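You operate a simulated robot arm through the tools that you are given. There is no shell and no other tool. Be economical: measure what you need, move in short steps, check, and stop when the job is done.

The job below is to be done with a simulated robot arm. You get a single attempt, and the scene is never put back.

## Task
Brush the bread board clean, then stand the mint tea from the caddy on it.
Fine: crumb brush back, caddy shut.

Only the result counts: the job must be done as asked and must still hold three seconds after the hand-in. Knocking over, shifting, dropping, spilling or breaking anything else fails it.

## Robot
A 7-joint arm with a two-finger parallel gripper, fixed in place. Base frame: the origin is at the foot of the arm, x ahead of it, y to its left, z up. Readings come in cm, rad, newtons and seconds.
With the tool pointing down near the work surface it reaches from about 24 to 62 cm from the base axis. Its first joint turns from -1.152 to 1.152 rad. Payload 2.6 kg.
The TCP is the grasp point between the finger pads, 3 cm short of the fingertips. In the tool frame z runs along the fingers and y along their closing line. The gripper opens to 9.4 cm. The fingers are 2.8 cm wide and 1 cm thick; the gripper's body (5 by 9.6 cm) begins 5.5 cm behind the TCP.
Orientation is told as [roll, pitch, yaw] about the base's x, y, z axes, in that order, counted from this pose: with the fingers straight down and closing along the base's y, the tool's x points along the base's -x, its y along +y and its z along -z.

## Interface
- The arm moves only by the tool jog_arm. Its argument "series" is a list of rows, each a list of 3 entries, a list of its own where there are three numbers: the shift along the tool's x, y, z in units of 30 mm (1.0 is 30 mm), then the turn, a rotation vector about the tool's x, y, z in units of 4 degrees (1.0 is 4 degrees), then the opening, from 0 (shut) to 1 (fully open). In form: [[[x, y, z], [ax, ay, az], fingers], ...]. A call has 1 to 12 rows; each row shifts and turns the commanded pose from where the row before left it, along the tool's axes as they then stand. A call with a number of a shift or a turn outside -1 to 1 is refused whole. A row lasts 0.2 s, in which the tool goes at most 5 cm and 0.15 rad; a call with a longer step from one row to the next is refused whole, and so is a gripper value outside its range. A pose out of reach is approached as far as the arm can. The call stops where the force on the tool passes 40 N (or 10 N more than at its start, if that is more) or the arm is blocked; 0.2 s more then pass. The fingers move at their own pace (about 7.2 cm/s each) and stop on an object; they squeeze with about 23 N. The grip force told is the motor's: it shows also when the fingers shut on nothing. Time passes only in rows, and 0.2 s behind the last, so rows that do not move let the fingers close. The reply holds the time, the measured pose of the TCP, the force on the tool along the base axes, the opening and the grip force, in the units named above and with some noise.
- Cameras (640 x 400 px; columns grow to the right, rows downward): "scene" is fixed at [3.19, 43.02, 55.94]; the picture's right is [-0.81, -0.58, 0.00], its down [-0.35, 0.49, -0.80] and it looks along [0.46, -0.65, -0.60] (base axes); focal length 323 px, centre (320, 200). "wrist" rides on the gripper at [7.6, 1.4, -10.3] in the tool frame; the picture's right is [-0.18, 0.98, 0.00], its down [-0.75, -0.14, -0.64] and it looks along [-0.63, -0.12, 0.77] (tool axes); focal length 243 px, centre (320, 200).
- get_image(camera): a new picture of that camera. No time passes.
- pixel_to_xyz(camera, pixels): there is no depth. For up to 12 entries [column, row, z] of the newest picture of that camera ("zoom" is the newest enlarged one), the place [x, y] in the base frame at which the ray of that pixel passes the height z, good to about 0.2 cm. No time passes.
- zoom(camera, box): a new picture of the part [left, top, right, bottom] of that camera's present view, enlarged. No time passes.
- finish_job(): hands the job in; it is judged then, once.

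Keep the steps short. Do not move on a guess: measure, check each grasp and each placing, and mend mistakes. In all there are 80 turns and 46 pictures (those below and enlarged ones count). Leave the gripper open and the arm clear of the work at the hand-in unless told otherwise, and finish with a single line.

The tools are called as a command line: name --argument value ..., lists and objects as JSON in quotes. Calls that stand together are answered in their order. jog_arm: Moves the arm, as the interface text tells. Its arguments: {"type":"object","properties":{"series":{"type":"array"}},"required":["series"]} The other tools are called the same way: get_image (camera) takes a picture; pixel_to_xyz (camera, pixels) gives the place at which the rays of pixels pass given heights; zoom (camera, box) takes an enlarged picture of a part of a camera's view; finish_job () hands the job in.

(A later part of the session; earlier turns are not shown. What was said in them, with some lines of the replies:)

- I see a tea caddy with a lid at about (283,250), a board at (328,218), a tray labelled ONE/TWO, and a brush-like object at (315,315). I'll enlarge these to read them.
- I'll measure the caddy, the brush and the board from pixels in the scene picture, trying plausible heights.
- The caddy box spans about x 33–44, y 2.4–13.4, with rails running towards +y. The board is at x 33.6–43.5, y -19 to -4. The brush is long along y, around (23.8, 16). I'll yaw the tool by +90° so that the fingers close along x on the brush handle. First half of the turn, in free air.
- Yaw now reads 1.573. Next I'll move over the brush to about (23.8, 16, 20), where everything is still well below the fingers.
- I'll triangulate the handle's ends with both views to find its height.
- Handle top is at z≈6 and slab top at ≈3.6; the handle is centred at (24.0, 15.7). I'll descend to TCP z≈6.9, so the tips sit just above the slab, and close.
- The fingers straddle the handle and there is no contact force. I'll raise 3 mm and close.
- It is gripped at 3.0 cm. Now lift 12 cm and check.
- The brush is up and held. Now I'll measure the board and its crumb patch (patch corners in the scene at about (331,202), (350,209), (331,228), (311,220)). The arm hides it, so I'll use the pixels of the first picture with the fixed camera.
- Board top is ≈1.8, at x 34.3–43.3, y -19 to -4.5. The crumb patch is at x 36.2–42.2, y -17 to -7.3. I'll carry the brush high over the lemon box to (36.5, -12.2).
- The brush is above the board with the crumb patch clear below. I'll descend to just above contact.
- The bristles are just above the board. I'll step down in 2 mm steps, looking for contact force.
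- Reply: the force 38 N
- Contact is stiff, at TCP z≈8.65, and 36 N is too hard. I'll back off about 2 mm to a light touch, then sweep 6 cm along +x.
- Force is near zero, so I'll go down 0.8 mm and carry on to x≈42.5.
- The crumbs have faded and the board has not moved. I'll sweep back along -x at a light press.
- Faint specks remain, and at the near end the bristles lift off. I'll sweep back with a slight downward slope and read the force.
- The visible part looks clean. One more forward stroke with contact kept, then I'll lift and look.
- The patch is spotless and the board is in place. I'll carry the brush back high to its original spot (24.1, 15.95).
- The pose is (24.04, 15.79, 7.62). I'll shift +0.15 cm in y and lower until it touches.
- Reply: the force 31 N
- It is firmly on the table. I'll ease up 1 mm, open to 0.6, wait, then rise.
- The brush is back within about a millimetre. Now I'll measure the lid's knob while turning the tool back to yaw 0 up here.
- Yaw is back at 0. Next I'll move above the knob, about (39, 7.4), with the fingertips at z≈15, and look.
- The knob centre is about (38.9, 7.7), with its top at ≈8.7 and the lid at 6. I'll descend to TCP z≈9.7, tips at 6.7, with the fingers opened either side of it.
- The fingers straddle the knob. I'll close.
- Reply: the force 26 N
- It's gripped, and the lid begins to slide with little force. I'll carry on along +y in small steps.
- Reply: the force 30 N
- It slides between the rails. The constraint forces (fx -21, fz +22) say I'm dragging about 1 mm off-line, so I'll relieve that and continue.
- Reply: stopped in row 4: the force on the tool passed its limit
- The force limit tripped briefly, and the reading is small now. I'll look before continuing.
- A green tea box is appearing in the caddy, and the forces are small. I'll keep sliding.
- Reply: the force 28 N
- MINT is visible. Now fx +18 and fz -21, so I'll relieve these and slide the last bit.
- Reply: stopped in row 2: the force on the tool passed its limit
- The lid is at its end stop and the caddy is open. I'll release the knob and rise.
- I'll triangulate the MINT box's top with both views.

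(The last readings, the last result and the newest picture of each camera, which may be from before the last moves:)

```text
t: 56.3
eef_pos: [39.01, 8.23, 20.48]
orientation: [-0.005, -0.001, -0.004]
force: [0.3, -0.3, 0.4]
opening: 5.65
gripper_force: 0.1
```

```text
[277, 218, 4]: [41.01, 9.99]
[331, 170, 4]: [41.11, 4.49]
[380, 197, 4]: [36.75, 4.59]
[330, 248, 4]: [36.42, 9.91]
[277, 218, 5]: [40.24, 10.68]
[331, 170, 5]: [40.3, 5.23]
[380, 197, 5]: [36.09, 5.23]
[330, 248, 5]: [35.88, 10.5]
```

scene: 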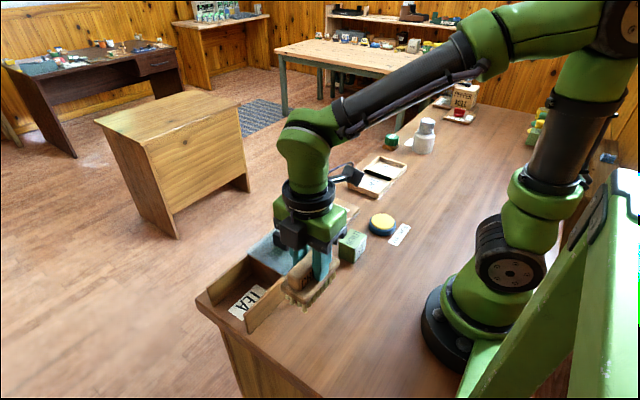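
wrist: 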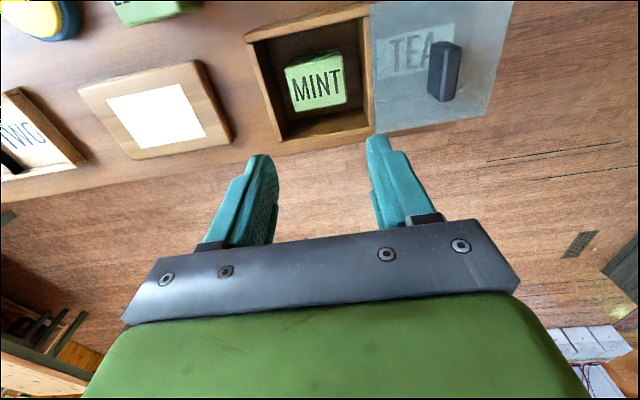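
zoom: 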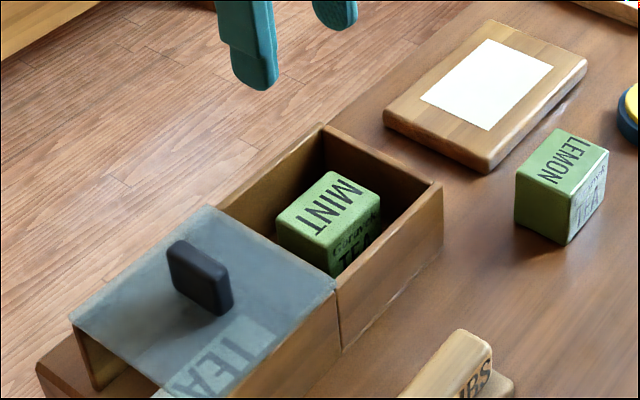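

The MINT top is at z≈5, x 35.95–40.25, y 5.25–10.65, so its centre is (38.1, 7.95). I'll move above it with the opening at ≈6.6 cm and the tips just above the rim, then check.

jog_arm --series '[[[0.303, -0.093, 0.5], [0, 0, 0], 0.7], [[0, 0, 0.9], [0, 0, 0], 0.7], [[0, 0, 0.9], [0, 0, 0], 0.7], [[0, 0, 0.8], [0, 0, 0], 0.7], [[0, 0, 0.4], [0, 0, 0], 0.7], [[0, 0, 0], [0, 0, 0], 0.7]]'

zoom --camera "scene" --box '[220, 190, 340, 290]'

```text
t: 57.7
eef_pos: [38.05, 8.06, 10.0]
orientation: [-0.005, -0.003, -0.006]
force: [0.0, 1.5, -1.0]
opening: 6.56
gripper_force: 0.2
```

```text
4.00 times, centred on (280, 240) of scene
```

zoom: 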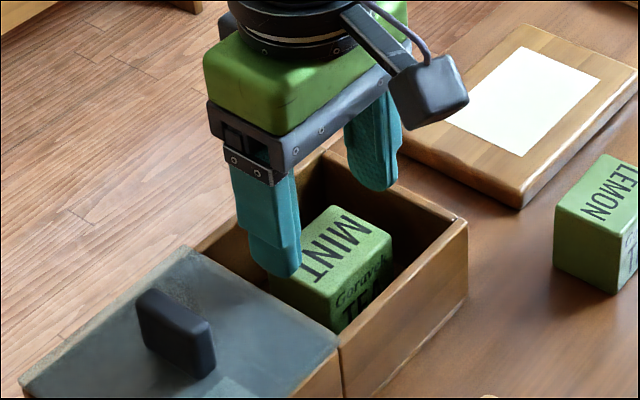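

Both fingers are aligned inside the rim. I'll descend to TCP z≈4.6.

jog_arm --series '[[[0, -0.03, 0.4], [0, 0, 0], 0.7], [[0, 0, 0.4], [0, 0, 0], 0.7], [[0, 0, 0.4], [0, 0, 0], 0.7], [[0, 0, 0.4], [0, 0, 0], 0.7], [[0, 0, 0.2], [0, 0, 0], 0.7], [[0, 0, 0], [0, 0, 0], 0.7]]'

```text
t: 58.6
eef_pos: [38.03, 7.82, 6.21]
orientation: [-0.003, -0.004, -0.013]
force: [-3.1, -0.7, 10.6]
opening: 6.63
gripper_force: 0.1
stopped in row 4: the force on the tool passed its limit (the readings are from after the stop); the commanded pose is now the measured one
```

It stopped at z 6.2 on contact. I'll look at what was touched.

zoom --camera "scene" --box '[220, 190, 340, 290]'

get_image --camera "wrist"

```text
4.00 times, centred on (280, 240) of scene
```

zoom: 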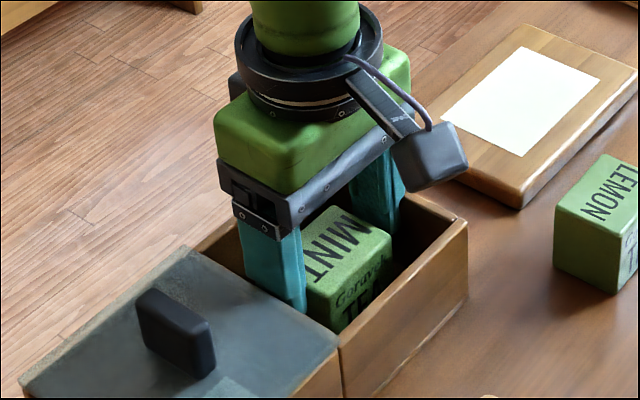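

```text
15 pictures are left
```

wrist: 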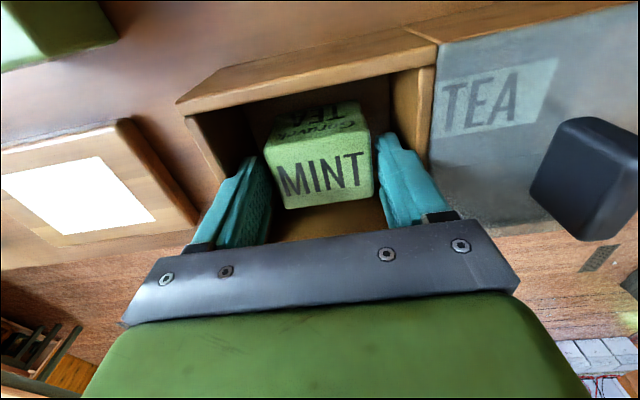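

The fingers straddle MINT with the tips ~1.8 cm below its top, so something (probably a raised floor) is just below them. That's enough overlap. I'll ease up 2 mm and close here.

jog_arm --series '[[[0, 0, -0.07], [0, 0, 0], 0.7], [[0, 0, 0], [0, 0, 0], 0.7]]'

jog_arm --series '[[[0, 0, 0], [0, 0, 0], 0.5], [[0, 0, 0], [0, 0, 0], 0.3], [[0, 0, 0], [0, 0, 0], 0.3], [[0, 0, 0], [0, 0, 0], 0.3]]'

```text
t: 59.2
eef_pos: [38.18, 7.94, 6.43]
orientation: [-0.007, -0.003, -0.011]
force: [0.4, 0.6, 0.3]
opening: 6.58
gripper_force: 0.1
```

```text
t: 60.2
eef_pos: [38.16, 7.9, 6.46]
orientation: [-0.005, -0.003, -0.013]
force: [0.1, 0.6, 0.4]
opening: 5.49
gripper_force: 22.7
```

Gripped at 5.49 cm, which matches the box. Lift gently by 1.5 cm, then up to clear.

jog_arm --series '[[[0, 0, -0.2], [0, 0, 0], 0.3], [[0, 0, -0.3], [0, 0, 0], 0.3], [[0, 0, 0], [0, 0, 0], 0.3]]'

jog_arm --series '[[[0, 0, -0.6], [0, 0, 0], 0.3], [[0, 0, -0.8], [0, 0, 0], 0.3], [[0, 0, -0.9], [0, 0, 0], 0.3], [[0, 0, -0.7], [0, 0, 0], 0.3], [[0, 0, 0], [0, 0, 0], 0.3]]'

zoom --camera "scene" --box '[210, 160, 350, 280]'

```text
t: 61.0
eef_pos: [38.26, 7.9, 7.91]
orientation: [-0.006, -0.004, -0.012]
force: [0.0, 0.7, -0.1]
opening: 5.51
gripper_force: 23.3
```

```text
t: 62.2
eef_pos: [38.12, 8.16, 16.97]
orientation: [-0.004, -0.004, -0.01]
force: [-0.4, 0.5, 0.0]
opening: 5.51
gripper_force: 22.6
```

```text
3.33 times, centred on (280, 220) of scene
```

zoom: 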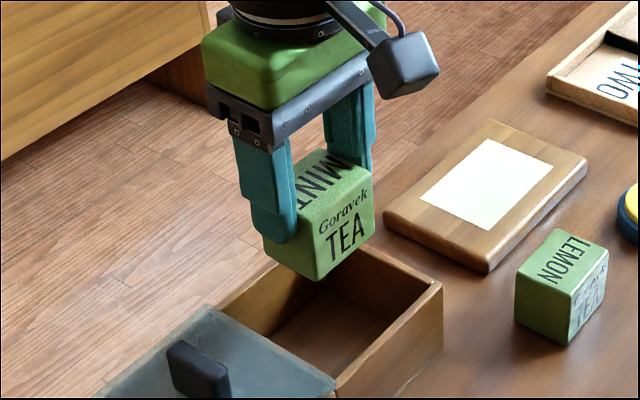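

MINT is held upright. I'll measure its bottom edge for the placing height: the bottom corner is at zoom (318,281), below the near top corner (x≈36, y≈10.8).

pixel_to_xyz --camera "zoom" --pixels '[[318, 281, 10], [318, 281, 10.5], [318, 281, 11], [318, 281, 11.5], [375, 234, 10], [375, 234, 11], [375, 234, 12], [374, 177, 15], [374, 177, 15.5], [374, 177, 16]]'

```text
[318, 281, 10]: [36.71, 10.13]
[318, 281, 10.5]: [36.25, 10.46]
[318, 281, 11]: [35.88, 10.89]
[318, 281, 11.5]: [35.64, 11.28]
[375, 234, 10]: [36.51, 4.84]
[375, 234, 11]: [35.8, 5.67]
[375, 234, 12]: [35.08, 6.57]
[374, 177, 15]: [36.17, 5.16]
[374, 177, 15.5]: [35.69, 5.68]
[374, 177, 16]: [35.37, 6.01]
```

The box bottom is ≈6.1 cm below the TCP. I'll carry it over the board centre, (38.9, -11.8).

jog_arm --series '[[[-0.03, -0.4, 0], [0, 0, 0], 0.3], [[-0.03, -0.8, 0], [0, 0, 0], 0.3], [[-0.03, -0.85, 0], [0, 0, 0], 0.3], [[-0.03, -0.85, 0], [0, 0, 0], 0.3], [[-0.03, -0.85, 0], [0, 0, 0], 0.3], [[-0.03, -0.85, 0], [0, 0, 0], 0.3], [[-0.03, -0.85, 0], [0, 0, 0], 0.3], [[-0.03, -0.8, 0], [0, 0, 0], 0.3], [[-0.03, -0.4, 0], [0, 0, 0], 0.3], [[0, 0, 0], [0, 0, 0], 0.3]]'

jog_arm --series '[[[0, 0, 0.7], [0, 0, 0], 0.3], [[0, 0, 0.8], [0, 0, 0], 0.3], [[0, 0, 0.8], [0, 0, 0], 0.3], [[0, 0, 0.4], [0, 0, 0], 0.3], [[0, 0, 0], [0, 0, 0], 0.3]]'

zoom --camera "scene" --box '[270, 150, 390, 250]'

```text
t: 64.4
eef_pos: [38.61, -12.19, 16.87]
orientation: [-0.006, -0.003, -0.012]
force: [-0.6, 0.9, -0.4]
opening: 5.51
gripper_force: 22.6
```

```text
t: 65.6
eef_pos: [38.81, -12.34, 8.94]
orientation: [-0.005, -0.003, -0.012]
force: [-0.3, 0.1, -0.4]
opening: 5.5
gripper_force: 23.2
```

```text
4.00 times, centred on (330, 200) of scene
```

zoom: 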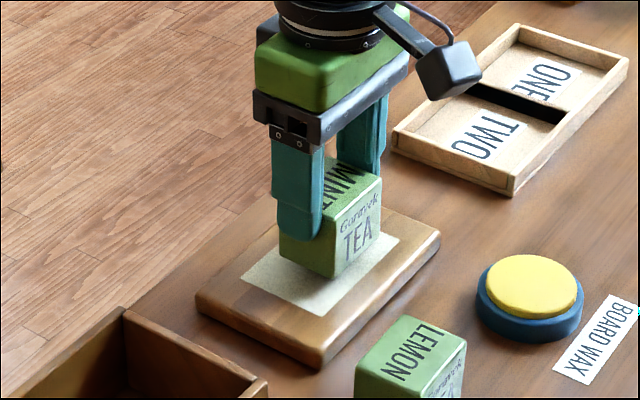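

It is centred over the board. I'll lower in small steps until contact.

jog_arm --series '[[[0, 0, 0.15], [0, 0, 0], 0.3], [[0, 0, 0.07], [0, 0, 0], 0.3], [[0, 0, 0], [0, 0, 0], 0.3]]'

jog_arm --series '[[[0, 0, 0.05], [0, 0, 0], 0.3], [[0, 0, 0.03], [0, 0, 0], 0.3], [[0, 0, 0], [0, 0, 0], 0.3]]'

```text
t: 66.4
eef_pos: [38.58, -12.27, 8.14]
orientation: [-0.004, -0.003, -0.011]
force: [0.6, 0.7, -0.9]
opening: 5.51
gripper_force: 22.9
```

```text
t: 67.2
eef_pos: [38.61, -12.04, 7.96]
orientation: [-0.005, -0.003, -0.012]
force: [0.0, 1.1, -1.0]
opening: 5.49
gripper_force: 22.7
```

jog_arm --series '[[[0, 0, 0.04], [0, 0, 0], 0.3], [[0, 0, 0], [0, 0, 0], 0.3]]'

jog_arm --series '[[[0, 0, 0.03], [0, 0, 0], 0.3], [[0, 0, 0], [0, 0, 0], 0.3]]'

```text
t: 67.8
eef_pos: [38.74, -12.15, 7.85]
orientation: [-0.006, -0.004, -0.013]
force: [-0.5, -0.7, -0.2]
opening: 5.49
gripper_force: 23.2
```

```text
t: 68.4
eef_pos: [38.8, -12.02, 7.78]
orientation: [-0.006, -0.005, -0.012]
force: [-2.9, -1.3, 5.8]
opening: 5.5
gripper_force: 23.2
```

Contact (5.8 N). I'll open slowly, wait, then rise straight up.

jog_arm --series '[[[0, 0, -0.01], [0, 0, 0], 0.65], [[0, 0, 0], [0, 0, 0], 0.75], [[0, 0, 0], [0, 0, 0], 0.75], [[0, 0, -0.3], [0, 0, 0], 0.75], [[0, 0, -0.8], [0, 0, 0], 0.75], [[0, 0, -1], [0, 0, 0], 0.75], [[0, 0, -1], [0, 0, 0], 0.75], [[0, 0, -0.5], [0, 0, 0], 0.6]]'

zoom --camera "scene" --box '[200, 160, 390, 310]'

```text
t: 70.2
eef_pos: [38.51, -12.05, 18.64]
orientation: [-0.007, -0.004, -0.01]
force: [-0.8, -0.5, -0.2]
opening: 5.64
gripper_force: 0.2
```

```text
2.67 times, centred on (295, 235) of scene
```

zoom: 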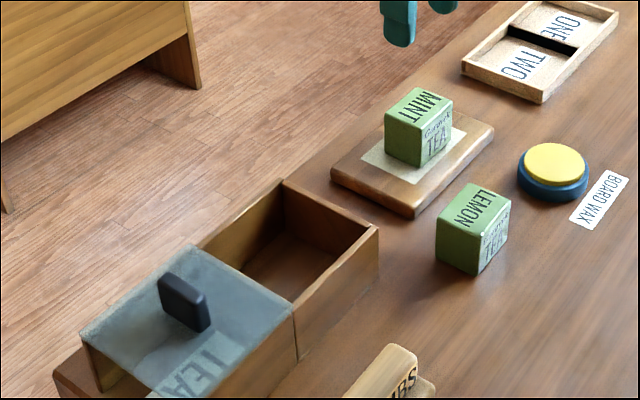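

MINT stands on the board. Next I'll shut the caddy by going back above the knob at (39.0, 18.6).

jog_arm --series '[[[0, 0.4, 0], [0, 0, -0.15], 0.5], [[-0.01, 0.9, 0], [0, 0, 0], 0.5], [[-0.01, 0.9, 0], [0, 0, 0], 0.5], [[-0.01, 0.9, 0], [0, 0, 0], 0.5], [[-0.01, 0.9, 0], [0, 0, 0], 0.5], [[-0.01, 0.9, 0], [0, 0, 0], 0.5], [[-0.01, 0.9, 0], [0, 0, 0], 0.5], [[-0.01, 0.9, 0], [0, 0, 0], 0.5], [[-0.01, 0.9, 0], [0, 0, 0], 0.5], [[-0.01, 0.9, 0], [0, 0, 0], 0.5], [[-0.01, 0.9, 0], [0, 0, 0], 0.5], [[0, 0.83, 0], [0, 0, 0], 0.5]]'

get_image --camera "wrist"

```text
t: 72.8
eef_pos: [38.79, 18.59, 18.49]
orientation: [-0.004, -0.003, 0.0]
force: [0.0, -0.2, 0.9]
opening: 4.69
gripper_force: 0.0
```

```text
11 pictures are left
```

wrist: 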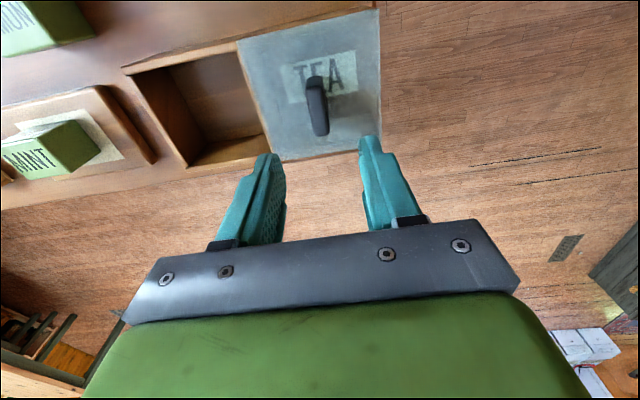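

The knob lies between the fingers, at about y 18.5. I'll descend to z≈9.9.

jog_arm --series '[[[-0.03, -0.04, 0.8], [0, 0, 0], 0.5], [[0, 0, 0.8], [0, 0, 0], 0.5], [[0, 0, 0.8], [0, 0, 0], 0.5], [[0, 0, 0.43], [0, 0, 0], 0.5], [[0, 0, 0], [0, 0, 0], 0.5]]'

zoom --camera "scene" --box '[190, 190, 350, 310]'

```text
t: 74.0
eef_pos: [39.1, 18.3, 9.96]
orientation: [-0.006, -0.004, -0.003]
force: [-0.5, 0.1, 0.3]
opening: 4.69
gripper_force: 0.1
```

```text
3.33 times, centred on (270, 250) of scene
```

zoom: 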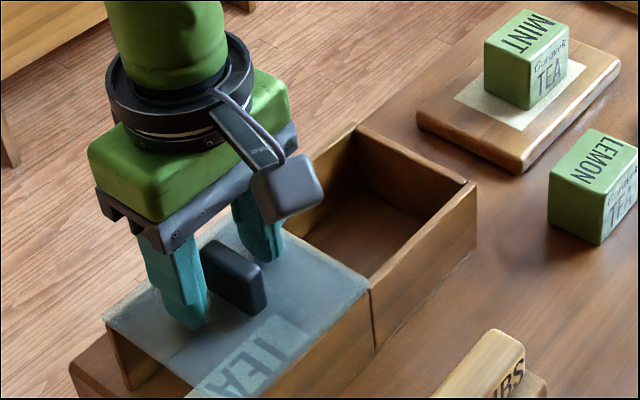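

The knob is straddled. I'll close on it, then read.

jog_arm --series '[[[0, 0, 0], [0, 0, 0], 0], [[0, 0, 0], [0, 0, 0], 0], [[0, 0, 0], [0, 0, 0], 0], [[0, 0, 0], [0, 0, 0], 0]]'

jog_arm --series '[[[0, -0.1, 0], [0, 0, 0], 0], [[0, -0.2, 0], [0, 0, 0], 0], [[0, -0.2, 0], [0, 0, 0], 0], [[0, -0.2, 0], [0, 0, 0], 0], [[0, 0, 0], [0, 0, 0], 0]]'

```text
t: 75.0
eef_pos: [39.06, 18.37, 10.04]
orientation: [-0.006, -0.005, -0.001]
force: [0.1, 0.0, -4.0]
opening: 1.78
gripper_force: 44.6
```

```text
t: 76.2
eef_pos: [39.04, 16.37, 9.96]
orientation: [-0.006, 0.002, -0.001]
force: [-10.2, 0.3, -9.4]
opening: 1.76
gripper_force: 44.8
```

It's sliding well. I'll correct x and z slightly and carry on along -y.

jog_arm --series '[[[0.02, -0.1, 0.02], [0, 0, 0], 0], [[0, -0.2, 0], [0, 0, 0], 0], [[0, -0.2, 0], [0, 0, 0], 0], [[0, -0.2, 0], [0, 0, 0], 0], [[0, -0.1, 0], [0, 0, 0], 0], [[0, 0, 0], [0, 0, 0], 0]]'

jog_arm --series '[[[0.005, -0.1, 0], [0, 0, 0], 0], [[0, -0.2, 0], [0, 0, 0], 0], [[0, -0.2, 0], [0, 0, 0], 0], [[0, -0.1, 0], [0, 0, 0], 0], [[0, 0, 0], [0, 0, 0], 0]]'

```text
t: 77.6
eef_pos: [39.04, 14.03, 9.9]
orientation: [-0.005, -0.003, 0.0]
force: [-11.3, 0.6, 1.1]
opening: 1.77
gripper_force: 44.8
```

```text
t: 78.8
eef_pos: [39.13, 12.25, 9.97]
orientation: [-0.005, -0.005, 0.0]
force: [-2.6, 0.8, -1.3]
opening: 1.8
gripper_force: 45.7
```

Forces are low at y 12.25, so I'll continue.

jog_arm --series '[[[0.005, -0.1, 0], [0, 0, 0], 0], [[0, -0.2, 0], [0, 0, 0], 0], [[0, -0.2, 0], [0, 0, 0], 0], [[0, -0.2, 0], [0, 0, 0], 0], [[0, -0.1, 0], [0, 0, 0], 0], [[0, 0, 0], [0, 0, 0], 0]]'

jog_arm --series '[[[0, -0.1, 0], [0, 0, 0], 0], [[0, -0.2, 0], [0, 0, 0], 0], [[0, -0.2, 0], [0, 0, 0], 0], [[0, 0, 0], [0, 0, 0], 0]]'

zoom --camera "scene" --box '[200, 190, 360, 310]'

```text
t: 80.2
eef_pos: [39.1, 9.63, 10.0]
orientation: [-0.005, -0.008, 0.001]
force: [14.8, 0.0, -18.7]
opening: 1.77
gripper_force: 44.7
```

```text
t: 81.2
eef_pos: [39.0, 8.26, 10.0]
orientation: [-0.004, -0.005, -0.001]
force: [12.8, 0.8, -6.5]
opening: 1.78
gripper_force: 44.6
```

```text
3.33 times, centred on (280, 250) of scene
```

zoom: 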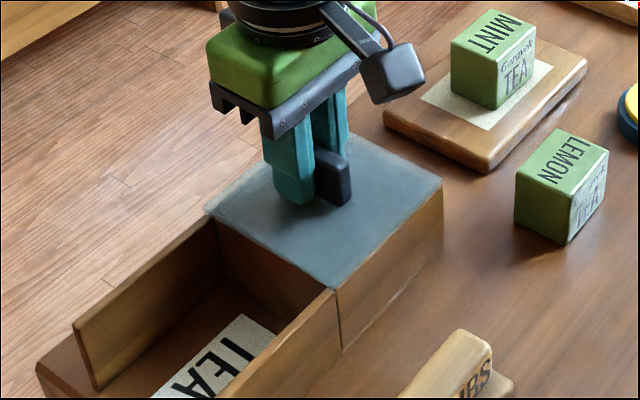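

Almost shut. The last few mm in small steps until the stop is felt.

jog_arm --series '[[[-0.02, -0.06, 0.01], [0, 0, 0], 0], [[0, 0, 0], [0, 0, 0], 0]]'

jog_arm --series '[[[0, -0.05, 0], [0, 0, 0], 0], [[0, 0, 0], [0, 0, 0], 0]]'

jog_arm --series '[[[0, -0.05, 0], [0, 0, 0], 0], [[0, 0, 0], [0, 0, 0], 0]]'

```text
t: 81.8
eef_pos: [39.05, 8.17, 9.92]
orientation: [-0.007, -0.004, -0.002]
force: [3.1, -0.1, 9.5]
opening: 1.76
gripper_force: 45.1
```

```text
t: 82.4
eef_pos: [39.11, 8.03, 9.92]
orientation: [-0.005, -0.003, -0.003]
force: [-1.6, -0.2, 22.0]
opening: 1.77
gripper_force: 44.6
```

```text
t: 83.0
eef_pos: [39.03, 8.01, 10.0]
orientation: [-0.004, -0.004, 0.0]
force: [-6.6, 7.2, 29.5]
opening: 1.78
gripper_force: 45.4
```

The stop is felt (fy +7 N). I'll relieve the vertical load with one more slight push, then release and rise.

jog_arm --series '[[[0, -0.02, -0.05], [0, 0, 0], 0], [[0, 0, 0], [0, 0, 0], 0]]'

jog_arm --series '[[[0, 0, 0], [0, 0, 0], 0.4], [[0, 0, 0], [0, 0, 0], 0.45], [[0, 0, 0], [0, 0, 0], 0.45], [[0, 0, -0.3], [0, 0, 0], 0.45], [[0, 0, -0.9], [0, 0, 0], 0.45], [[0, 0, -1], [0, 0, 0], 0.45], [[0, 0, -1], [0, 0, 0], 0.7], [[0, 0, -1], [0, 0, 0], 1], [[0, 0, -1], [0, 0, 0], 1], [[0, 0, -0.5], [0, 0, 0], 1]]'

zoom --camera "scene" --box '[200, 190, 360, 310]'

get_image --camera "scene"

```text
t: 83.6
eef_pos: [39.09, 8.09, 10.0]
orientation: [-0.003, -0.004, 0.003]
force: [12.0, 22.2, -15.3]
opening: 1.78
gripper_force: 44.5
```

```text
t: 85.8
eef_pos: [39.09, 7.81, 27.35]
orientation: [-0.005, -0.004, -0.002]
force: [-0.2, 0.7, -0.6]
opening: 9.42
gripper_force: 0.0
```

```text
3.33 times, centred on (280, 250) of scene
```

zoom: 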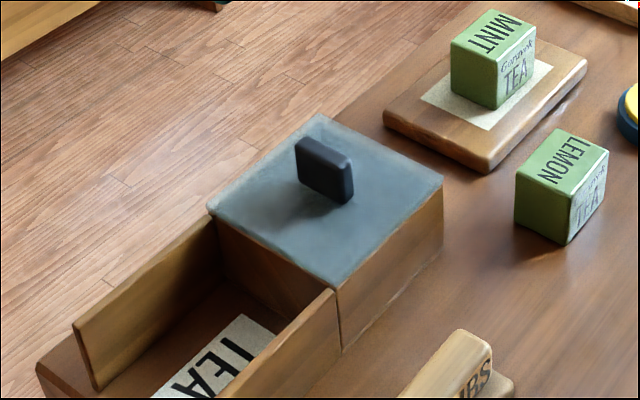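

```text
7 pictures are left
```

scene: 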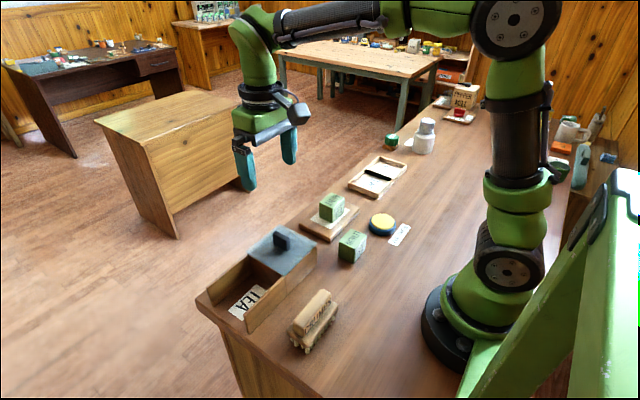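

The lid is back exactly where it began, MINT stands on the clean board, the brush is home, and the gripper is open and clear. Handing in.

finish_job

```text
The job is handed in.
```

The bread board is brushed clean with the mint tea standing on it, the crumb brush is back in its place, the caddy is shut, and the job is handed in.
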